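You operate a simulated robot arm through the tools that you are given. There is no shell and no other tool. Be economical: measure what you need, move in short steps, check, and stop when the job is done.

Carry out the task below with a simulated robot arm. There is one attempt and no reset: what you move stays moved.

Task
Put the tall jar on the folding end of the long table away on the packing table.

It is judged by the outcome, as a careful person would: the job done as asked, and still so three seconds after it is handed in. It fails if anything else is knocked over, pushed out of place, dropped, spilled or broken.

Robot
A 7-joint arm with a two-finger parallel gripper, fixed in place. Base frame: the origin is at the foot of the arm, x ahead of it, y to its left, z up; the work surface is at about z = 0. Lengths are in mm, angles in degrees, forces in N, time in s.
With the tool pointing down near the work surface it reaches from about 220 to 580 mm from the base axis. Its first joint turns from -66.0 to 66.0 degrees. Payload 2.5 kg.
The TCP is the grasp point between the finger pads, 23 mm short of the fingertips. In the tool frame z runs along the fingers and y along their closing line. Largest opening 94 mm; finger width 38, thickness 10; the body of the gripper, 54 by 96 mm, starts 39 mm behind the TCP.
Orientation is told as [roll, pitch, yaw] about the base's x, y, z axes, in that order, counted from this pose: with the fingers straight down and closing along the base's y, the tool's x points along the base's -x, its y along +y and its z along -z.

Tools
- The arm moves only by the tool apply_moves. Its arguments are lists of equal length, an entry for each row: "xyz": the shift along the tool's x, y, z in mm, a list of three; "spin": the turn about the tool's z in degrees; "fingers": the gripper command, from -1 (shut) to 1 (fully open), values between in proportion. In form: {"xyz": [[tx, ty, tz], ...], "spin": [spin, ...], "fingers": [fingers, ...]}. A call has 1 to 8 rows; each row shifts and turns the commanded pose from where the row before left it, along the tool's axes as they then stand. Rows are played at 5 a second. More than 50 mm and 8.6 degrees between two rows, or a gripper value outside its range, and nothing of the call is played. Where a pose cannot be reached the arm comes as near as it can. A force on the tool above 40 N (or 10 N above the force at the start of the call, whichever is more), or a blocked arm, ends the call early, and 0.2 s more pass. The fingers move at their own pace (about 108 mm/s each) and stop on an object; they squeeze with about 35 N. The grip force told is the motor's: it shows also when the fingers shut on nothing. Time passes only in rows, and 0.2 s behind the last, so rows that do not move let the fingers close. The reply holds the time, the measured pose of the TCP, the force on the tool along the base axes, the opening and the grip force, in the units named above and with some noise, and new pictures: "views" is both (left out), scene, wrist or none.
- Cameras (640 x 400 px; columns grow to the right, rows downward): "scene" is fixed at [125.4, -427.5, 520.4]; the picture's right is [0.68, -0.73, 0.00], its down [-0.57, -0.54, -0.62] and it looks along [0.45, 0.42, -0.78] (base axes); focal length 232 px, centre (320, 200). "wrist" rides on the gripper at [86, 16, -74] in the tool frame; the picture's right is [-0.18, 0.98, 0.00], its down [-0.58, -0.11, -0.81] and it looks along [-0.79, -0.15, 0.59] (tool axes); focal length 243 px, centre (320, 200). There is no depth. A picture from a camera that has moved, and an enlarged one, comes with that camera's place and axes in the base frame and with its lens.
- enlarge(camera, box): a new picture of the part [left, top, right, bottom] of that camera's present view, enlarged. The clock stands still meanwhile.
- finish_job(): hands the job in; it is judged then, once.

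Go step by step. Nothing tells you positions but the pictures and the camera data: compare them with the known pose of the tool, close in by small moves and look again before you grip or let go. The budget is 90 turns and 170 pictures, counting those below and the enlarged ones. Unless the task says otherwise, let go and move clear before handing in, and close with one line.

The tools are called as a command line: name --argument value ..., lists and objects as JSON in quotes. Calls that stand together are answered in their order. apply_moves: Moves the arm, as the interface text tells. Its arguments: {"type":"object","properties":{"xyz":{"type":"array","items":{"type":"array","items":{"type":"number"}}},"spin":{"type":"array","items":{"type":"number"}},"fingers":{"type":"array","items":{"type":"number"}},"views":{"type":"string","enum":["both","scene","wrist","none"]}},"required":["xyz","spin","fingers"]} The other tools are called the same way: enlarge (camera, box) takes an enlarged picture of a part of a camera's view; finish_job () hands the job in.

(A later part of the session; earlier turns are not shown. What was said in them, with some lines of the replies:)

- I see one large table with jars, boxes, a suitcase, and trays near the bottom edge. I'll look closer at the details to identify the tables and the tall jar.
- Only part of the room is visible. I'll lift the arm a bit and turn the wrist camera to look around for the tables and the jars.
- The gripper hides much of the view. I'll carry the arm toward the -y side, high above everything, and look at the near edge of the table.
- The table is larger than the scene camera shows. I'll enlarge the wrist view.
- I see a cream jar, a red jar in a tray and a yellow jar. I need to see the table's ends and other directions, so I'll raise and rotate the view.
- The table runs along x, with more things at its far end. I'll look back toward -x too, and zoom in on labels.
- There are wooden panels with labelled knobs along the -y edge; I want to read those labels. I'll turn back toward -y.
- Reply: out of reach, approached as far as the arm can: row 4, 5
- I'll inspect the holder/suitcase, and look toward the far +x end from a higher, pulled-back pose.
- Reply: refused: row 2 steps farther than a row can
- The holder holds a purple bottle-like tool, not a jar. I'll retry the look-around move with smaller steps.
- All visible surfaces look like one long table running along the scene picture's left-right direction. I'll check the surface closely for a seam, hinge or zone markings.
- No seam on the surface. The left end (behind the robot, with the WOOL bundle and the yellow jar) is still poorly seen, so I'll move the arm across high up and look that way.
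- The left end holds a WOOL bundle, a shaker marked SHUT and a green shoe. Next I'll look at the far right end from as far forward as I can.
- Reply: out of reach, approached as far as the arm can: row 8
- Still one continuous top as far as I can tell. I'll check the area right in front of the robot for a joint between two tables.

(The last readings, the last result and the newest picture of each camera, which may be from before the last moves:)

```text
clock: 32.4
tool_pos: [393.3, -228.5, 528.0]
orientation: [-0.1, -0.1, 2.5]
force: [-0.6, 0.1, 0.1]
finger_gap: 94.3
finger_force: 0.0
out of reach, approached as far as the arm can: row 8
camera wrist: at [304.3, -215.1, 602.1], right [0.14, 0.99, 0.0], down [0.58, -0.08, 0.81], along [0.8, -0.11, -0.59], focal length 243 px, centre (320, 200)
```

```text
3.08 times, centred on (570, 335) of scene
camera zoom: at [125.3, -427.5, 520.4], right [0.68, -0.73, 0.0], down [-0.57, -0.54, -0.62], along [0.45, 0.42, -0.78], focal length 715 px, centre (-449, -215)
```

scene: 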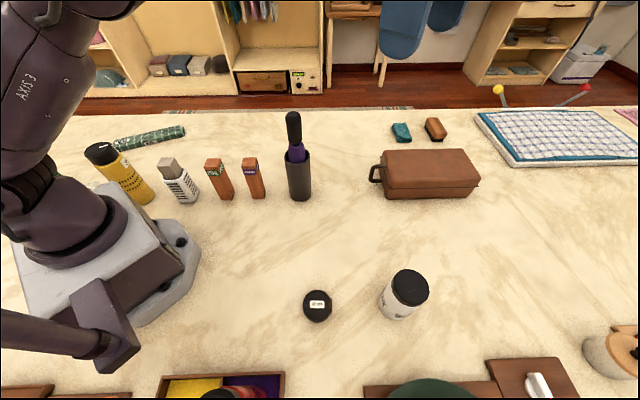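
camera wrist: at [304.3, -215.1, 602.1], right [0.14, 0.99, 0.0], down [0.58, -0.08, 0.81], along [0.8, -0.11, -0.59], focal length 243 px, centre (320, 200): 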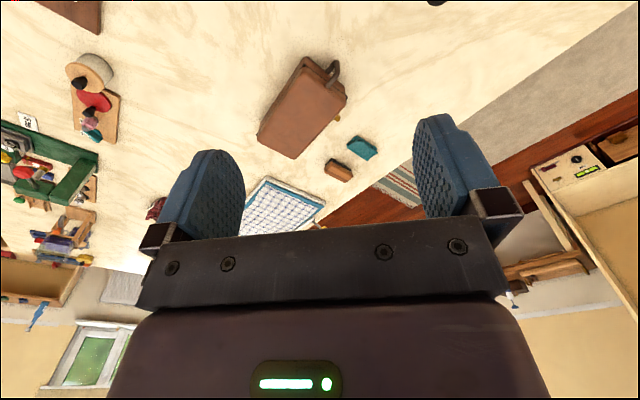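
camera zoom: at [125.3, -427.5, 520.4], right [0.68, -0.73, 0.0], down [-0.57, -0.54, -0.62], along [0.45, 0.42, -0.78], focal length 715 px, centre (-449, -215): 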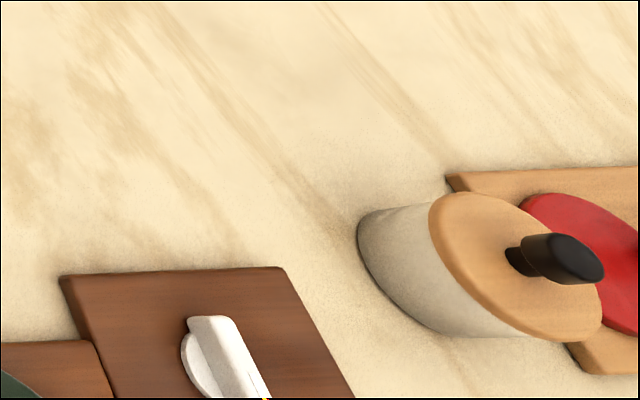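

No joint anywhere. I'll look for signs on the walls and side furniture that may tell which area is for folding and which for packing.

apply_moves --xyz '[[0, 0, 0], [0, 0, 0], [0, 0, 0], [0, 0, 0], [0, 0, 0], [0, 0, 0]]' --spin '[8, 8, 8, 8, 8, 8]' --fingers '[1, 1, 1, 1, 1, 1]' --views "wrist"

enlarge --camera "wrist" --box '[0, 200, 140, 400]'

enlarge --camera "wrist" --box '[500, 200, 640, 400]'

enlarge --camera "wrist" --box '[150, 0, 470, 240]'

```text
clock: 33.8
tool_pos: [391.7, -228.5, 527.1]
orientation: [0.0, -0.1, -47.0]
force: [-0.9, 0.6, -0.5]
finger_gap: 93.9
finger_force: 0.0
camera wrist: at [343.8, -153.8, 601.9], right [0.84, 0.54, 0.0], down [0.32, -0.5, 0.81], along [0.43, -0.68, -0.59], focal length 243 px, centre (320, 200)
```

wrist: 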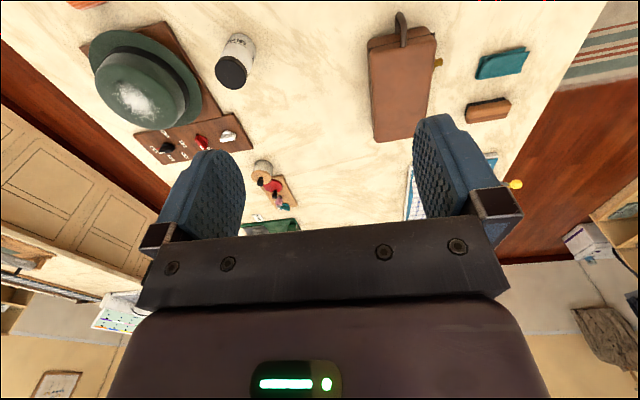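

```text
2.00 times, centred on (70, 300) of wrist
camera zoom: at [343.8, -153.8, 601.9], right [0.84, 0.54, 0.0], down [0.32, -0.5, 0.81], along [0.43, -0.68, -0.59], focal length 485 px, centre (820, 0)
```

zoom: 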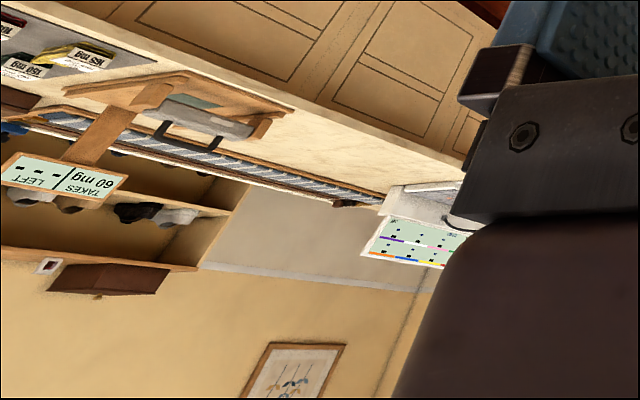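

```text
2.00 times, centred on (570, 300) of wrist
camera zoom: at [343.8, -153.8, 601.9], right [0.84, 0.54, 0.0], down [0.32, -0.5, 0.81], along [0.43, -0.68, -0.59], focal length 485 px, centre (-180, 0)
```

zoom: 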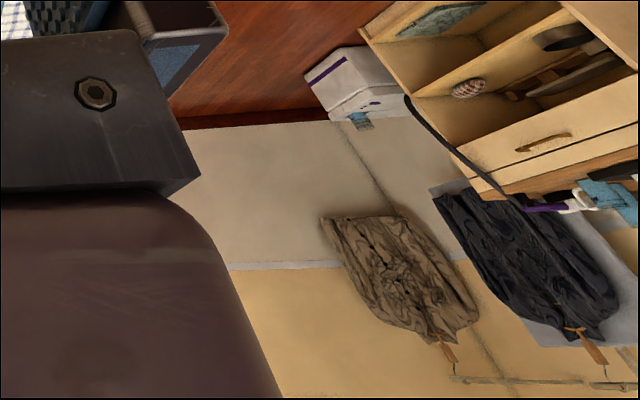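

```text
1.67 times, centred on (310, 120) of wrist
camera zoom: at [343.8, -153.8, 601.9], right [0.84, 0.54, 0.0], down [0.32, -0.5, 0.81], along [0.43, -0.68, -0.59], focal length 404 px, centre (337, 333)
```

zoom: 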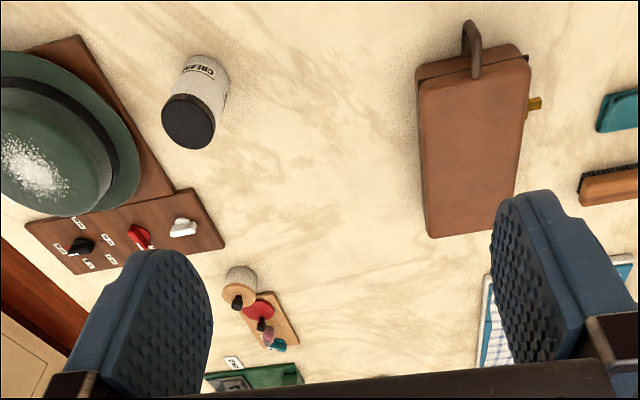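

The most sensible reading I can find: the tall jar is the CREAM jar (centre about (323, -451), top z about 122), and packing is done where the suitcase stands. I'll move above the jar.

apply_moves --xyz '[[-19.3, -33.7, 30], [-19.3, -33.7, 30], [-19.3, -33.7, 30], [-19.3, -33.7, 30], [-19.3, -33.7, 30], [-19.3, -33.7, 30], [0, 0, 45], [0, 0, 45]]' --spin '[0, 0, 0, 0, 0, 0, 0, 0]' --fingers '[1, 1, 1, 1, 1, 1, 1, 1]'

```text
clock: 35.6
tool_pos: [323.1, -452.9, 256.9]
orientation: [0.0, 0.0, -46.8]
force: [-0.4, 0.1, -0.1]
finger_gap: 93.9
finger_force: 0.2
camera wrist: at [275.6, -377.7, 331.4], right [0.84, 0.54, 0.0], down [0.32, -0.5, 0.81], along [0.43, -0.68, -0.59], focal length 243 px, centre (320, 200)
```

scene: 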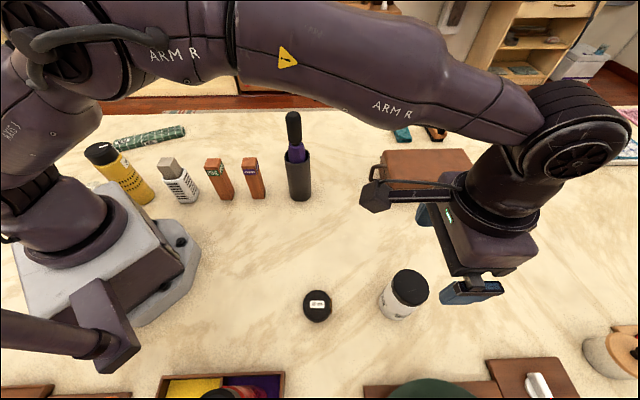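
wrist: 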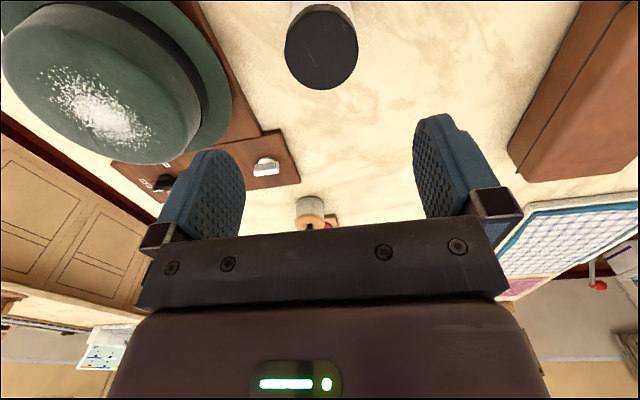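

The jar lid lies at about (320, -448), nearly under the tool. I'll descend to just above the lid and check.

apply_moves --xyz '[[5, 0, 40], [0, 0, 40], [0, 0, 20]]' --spin '[0, 0, 0]' --fingers '[1, 1, 1]'

enlarge --camera "scene" --box '[330, 220, 510, 350]'

```text
clock: 36.4
tool_pos: [321.3, -447.9, 157.9]
orientation: [0.0, -0.1, -46.8]
force: [-0.5, 0.1, 0.3]
finger_gap: 93.7
finger_force: 0.0
camera wrist: at [272.7, -373.9, 232.0], right [0.84, 0.54, 0.0], down [0.32, -0.5, 0.81], along [0.44, -0.68, -0.59], focal length 243 px, centre (320, 200)
```

scene: 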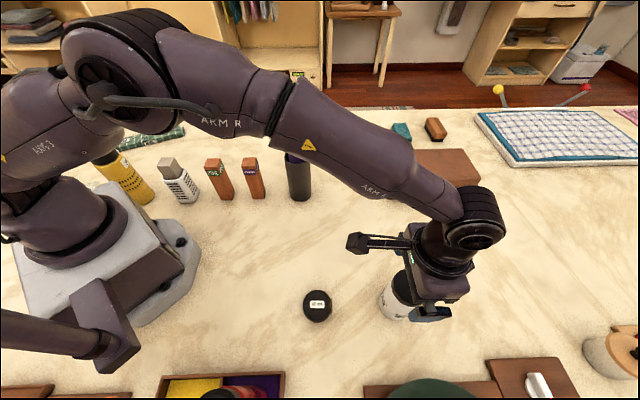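
wrist: 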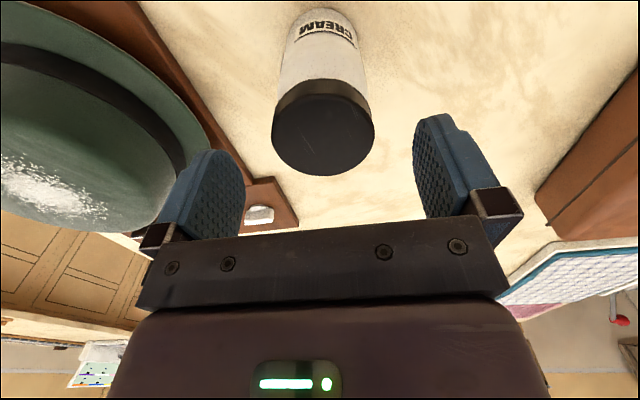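

```text
3.08 times, centred on (420, 285) of scene
camera zoom: at [125.4, -427.5, 520.4], right [0.68, -0.73, 0.0], down [-0.57, -0.54, -0.62], along [0.45, 0.42, -0.78], focal length 715 px, centre (12, -62)
```

zoom: 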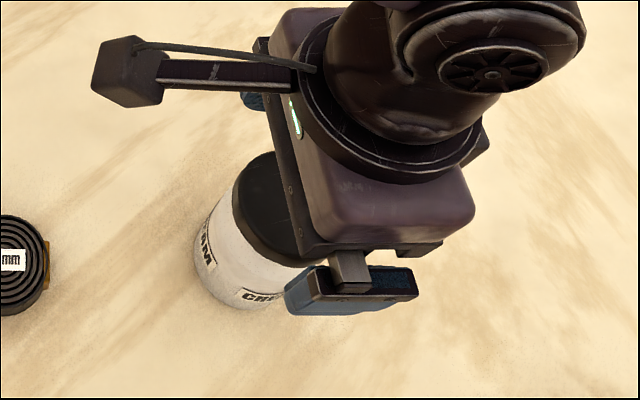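

The jar is centred between the fingers and the hat is well clear. Descending to about z = 93 and closing.

apply_moves --xyz '[[0, 0, 30], [0, 0, 25], [0, 0, 10], [0, 0, 0], [0, 0, 0], [0, 0, 0]]' --spin '[0, 0, 0, 0, 0, 0]' --fingers '[1, 1, 1, 1, -1, -1]'

```text
clock: 37.8
tool_pos: [319.3, -447.6, 93.4]
orientation: [0.0, 0.0, -46.8]
force: [0.6, 0.1, 0.4]
finger_gap: 60.3
finger_force: 35.2
camera wrist: at [272.6, -373.9, 167.3], right [0.84, 0.54, 0.0], down [0.32, -0.5, 0.81], along [0.43, -0.68, -0.59], focal length 243 px, centre (320, 200)
```

scene: 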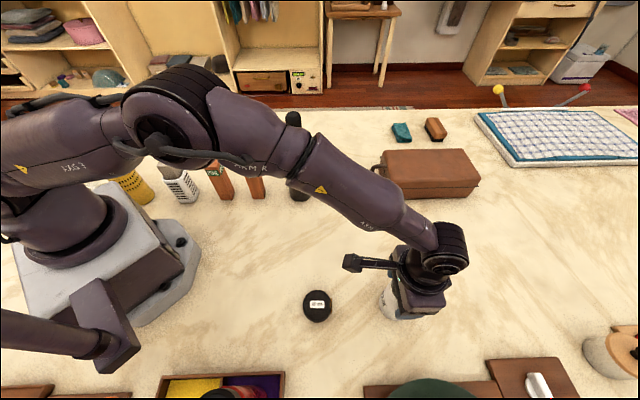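
wrist: 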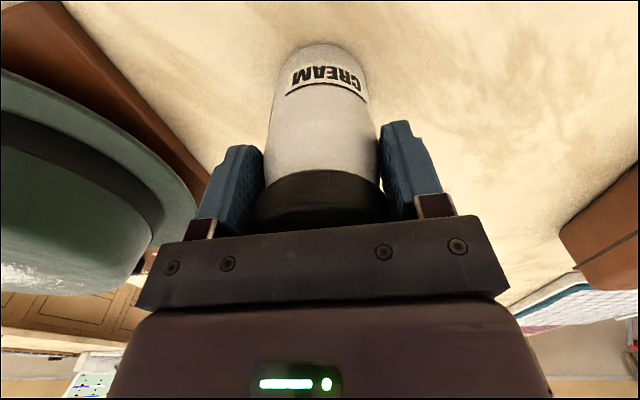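

The jar is gripped (60 mm gap). I'll lift it and check, then carry it beside the suitcase.

apply_moves --xyz '[[0, 0, -20], [0, 0, -35], [0, 0, -35]]' --spin '[0, 0, 0]' --fingers '[-1, -1, -1]'

```text
clock: 38.6
tool_pos: [320.4, -447.6, 183.3]
orientation: [0.0, 0.0, -46.8]
force: [0.1, 0.3, -2.7]
finger_gap: 60.4
finger_force: 35.1
camera wrist: at [272.1, -373.6, 257.4], right [0.84, 0.54, 0.0], down [0.32, -0.5, 0.81], along [0.43, -0.68, -0.59], focal length 243 px, centre (320, 200)
```

scene: 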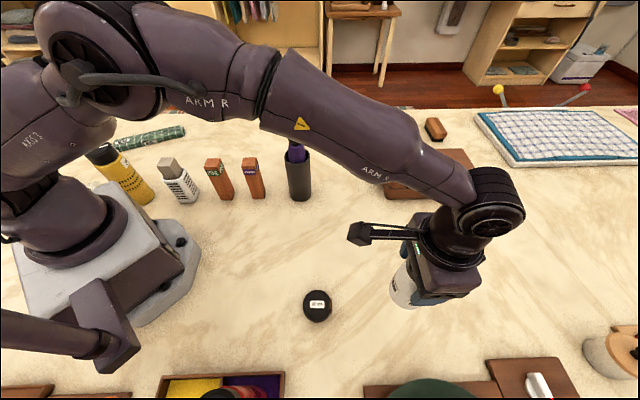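
wrist: 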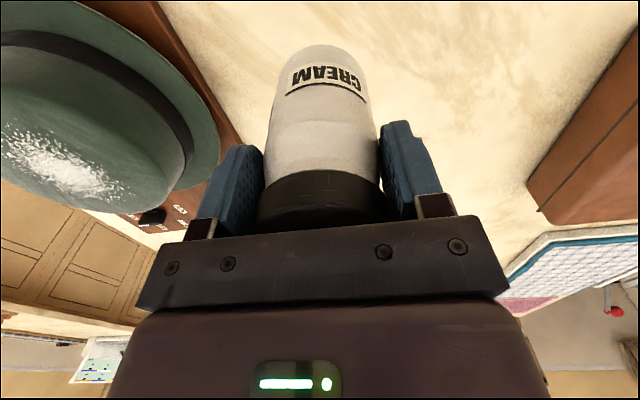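

The jar is held firmly. Carrying it toward the spot beside the suitcase's handle end.

apply_moves --xyz '[[6, 40, 0], [6, 43, 0], [6, 44, 0], [6, 44, 0], [6, 44, 0], [6, 44, 0]]' --spin '[0, 0, 0, 0, 0, 0]' --fingers '[-1, -1, -1, -1, -1, -1]' --views "none"

apply_moves --xyz '[[0, 0, 0], [0, 0, 0], [0, 0, 0], [0, 0, 0], [0, 0, 0]]' --spin '[-7.4, -7.4, -7.4, -7.4, -7.4]' --fingers '[-1, -1, -1, -1, -1]'

```text
clock: 40.0
tool_pos: [485.5, -244.3, 182.0]
orientation: [-0.1, 0.0, -46.9]
force: [0.3, 0.1, -2.9]
finger_gap: 60.5
finger_force: 35.1
```

```text
clock: 41.2
tool_pos: [484.1, -244.2, 182.6]
orientation: [0.1, -0.2, -9.8]
force: [-0.3, 0.0, -2.8]
finger_gap: 60.5
finger_force: 34.5
camera wrist: at [401.5, -213.7, 257.2], right [0.35, 0.94, 0.0], down [0.55, -0.2, 0.81], along [0.76, -0.28, -0.59], focal length 243 px, centre (320, 200)
```

scene: 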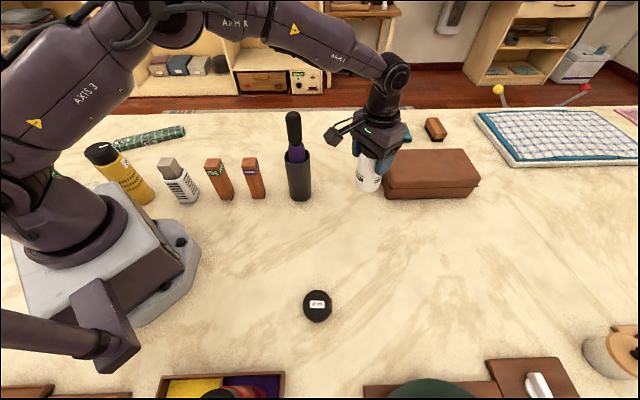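
wrist: 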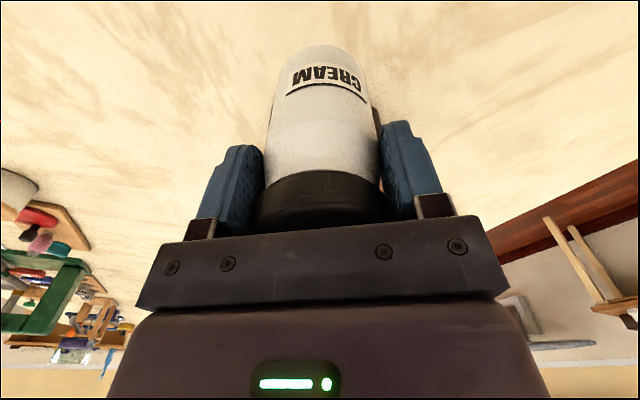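

The spot under the jar is clear, with a gap to the suitcase handle. Lowering gently.

apply_moves --xyz '[[0, 0, 35], [0, 0, 30], [0, 0, 15], [0, 0, 7]]' --spin '[0, 0, 0, 0]' --fingers '[-1, -1, -1, -1]'

enlarge --camera "scene" --box '[270, 100, 450, 230]'

```text
clock: 42.2
tool_pos: [483.3, -244.7, 96.3]
orientation: [0.0, -0.1, -9.8]
force: [0.3, -0.1, -1.6]
finger_gap: 60.5
finger_force: 35.2
camera wrist: at [401.2, -213.6, 169.8], right [0.35, 0.94, 0.0], down [0.55, -0.21, 0.81], along [0.76, -0.28, -0.59], focal length 243 px, centre (320, 200)
```

scene: 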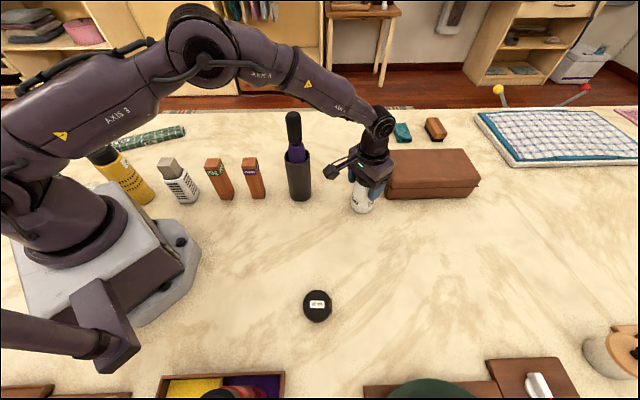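
wrist: 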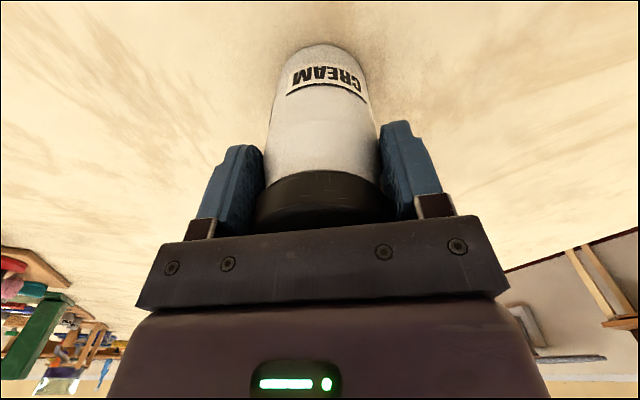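

```text
3.08 times, centred on (360, 165) of scene
camera zoom: at [125.4, -427.5, 520.4], right [0.68, -0.73, 0.0], down [-0.57, -0.54, -0.62], along [0.45, 0.42, -0.78], focal length 715 px, centre (197, 308)
```

zoom: 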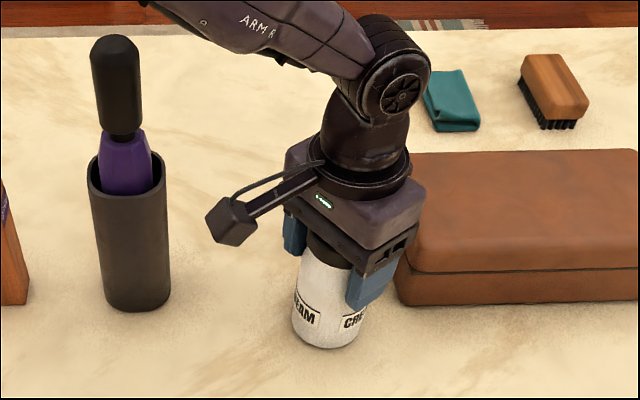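

The jar is about to touch down. I'll lower the last few millimetres.

apply_moves --xyz '[[0, 0, 1.5], [0, 0, 1.5]]' --spin '[0, 0]' --fingers '[-1, -1]' --views "none"

```text
clock: 42.8
tool_pos: [485.3, -245.0, 93.2]
orientation: [0.0, 0.0, -9.8]
force: [-0.6, 0.3, -0.9]
finger_gap: 60.2
finger_force: 35.1
```

The load is coming off the tool, so the jar is resting on the table. I'll go one more fraction and release, then lift clear.

apply_moves --xyz '[[0, 0, 0.7], [0, 0, 0], [0, 0, 0]]' --spin '[0, 0, 0]' --fingers '[-1, 0.8, 0.8]' --views "wrist"

apply_moves --xyz '[[0, 0, -20], [0, 0, -35], [0, 0, -40], [0, 0, -40], [40, 0, -25], [40, 0, -25]]' --spin '[0, 0, 0, 0, 0, 0]' --fingers '[0.8, 0.8, 0.8, 0.8, 0.8, 0.8]'

enlarge --camera "scene" --box '[270, 100, 450, 230]'

```text
clock: 43.6
tool_pos: [483.9, -244.7, 92.3]
orientation: [0.0, 0.0, -9.8]
force: [0.8, -0.3, 0.0]
finger_gap: 84.5
finger_force: 0.1
camera wrist: at [401.5, -213.8, 166.8], right [0.35, 0.94, 0.0], down [0.55, -0.21, 0.81], along [0.76, -0.28, -0.59], focal length 243 px, centre (320, 200)
```

wrist: 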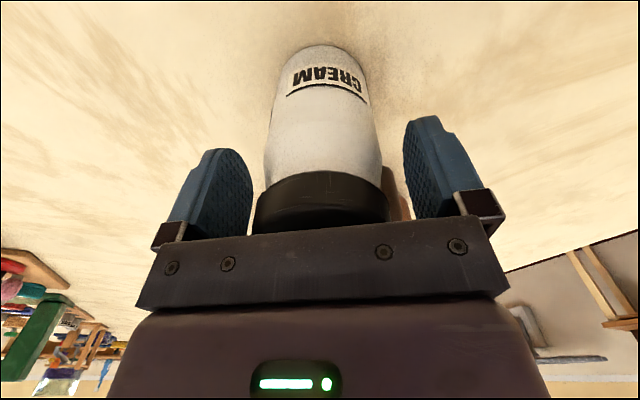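

```text
clock: 45.0
tool_pos: [404.3, -230.2, 276.0]
orientation: [0.0, 0.0, -9.8]
force: [-1.2, 1.3, 0.5]
finger_gap: 84.7
finger_force: 0.1
camera wrist: at [322.7, -199.3, 350.8], right [0.35, 0.94, 0.0], down [0.55, -0.21, 0.81], along [0.76, -0.28, -0.59], focal length 243 px, centre (320, 200)
```

scene: 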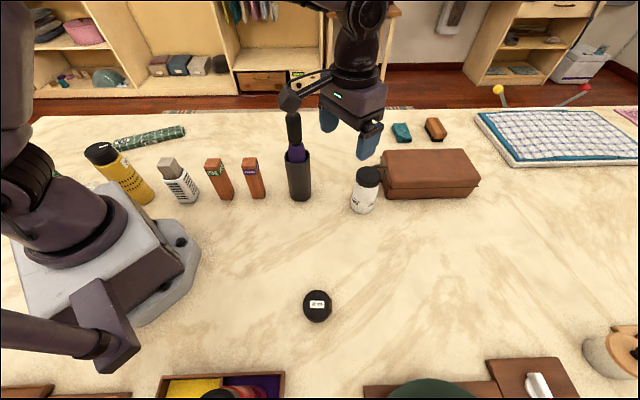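
wrist: 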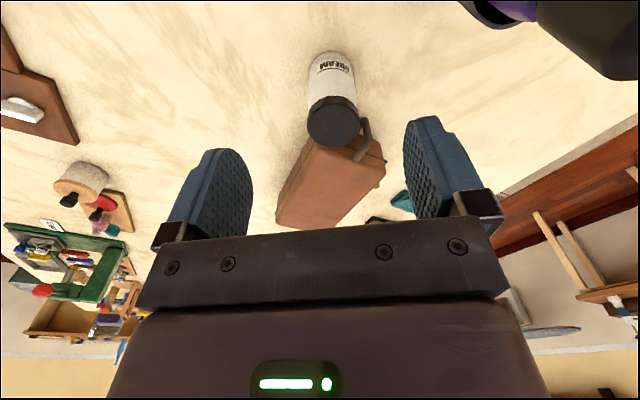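

```text
3.08 times, centred on (360, 165) of scene
camera zoom: at [125.4, -427.5, 520.4], right [0.68, -0.73, 0.0], down [-0.57, -0.54, -0.62], along [0.45, 0.42, -0.78], focal length 715 px, centre (197, 308)
```

zoom: 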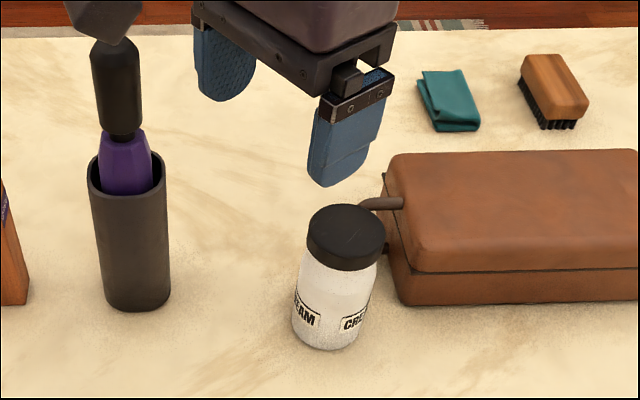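

The CREAM jar is standing upright beside the suitcase. Nothing else has moved and the arm is clear, so I'm handing in.

finish_job

```text
The job is handed in.
```

I moved the CREAM jar and set it upright beside the suitcase without disturbing anything else, but I guessed both the jar and the spot: I saw only one long table in reach, no separate or marked packing table, and the jar was in mid-table rather than clearly at a folding end.
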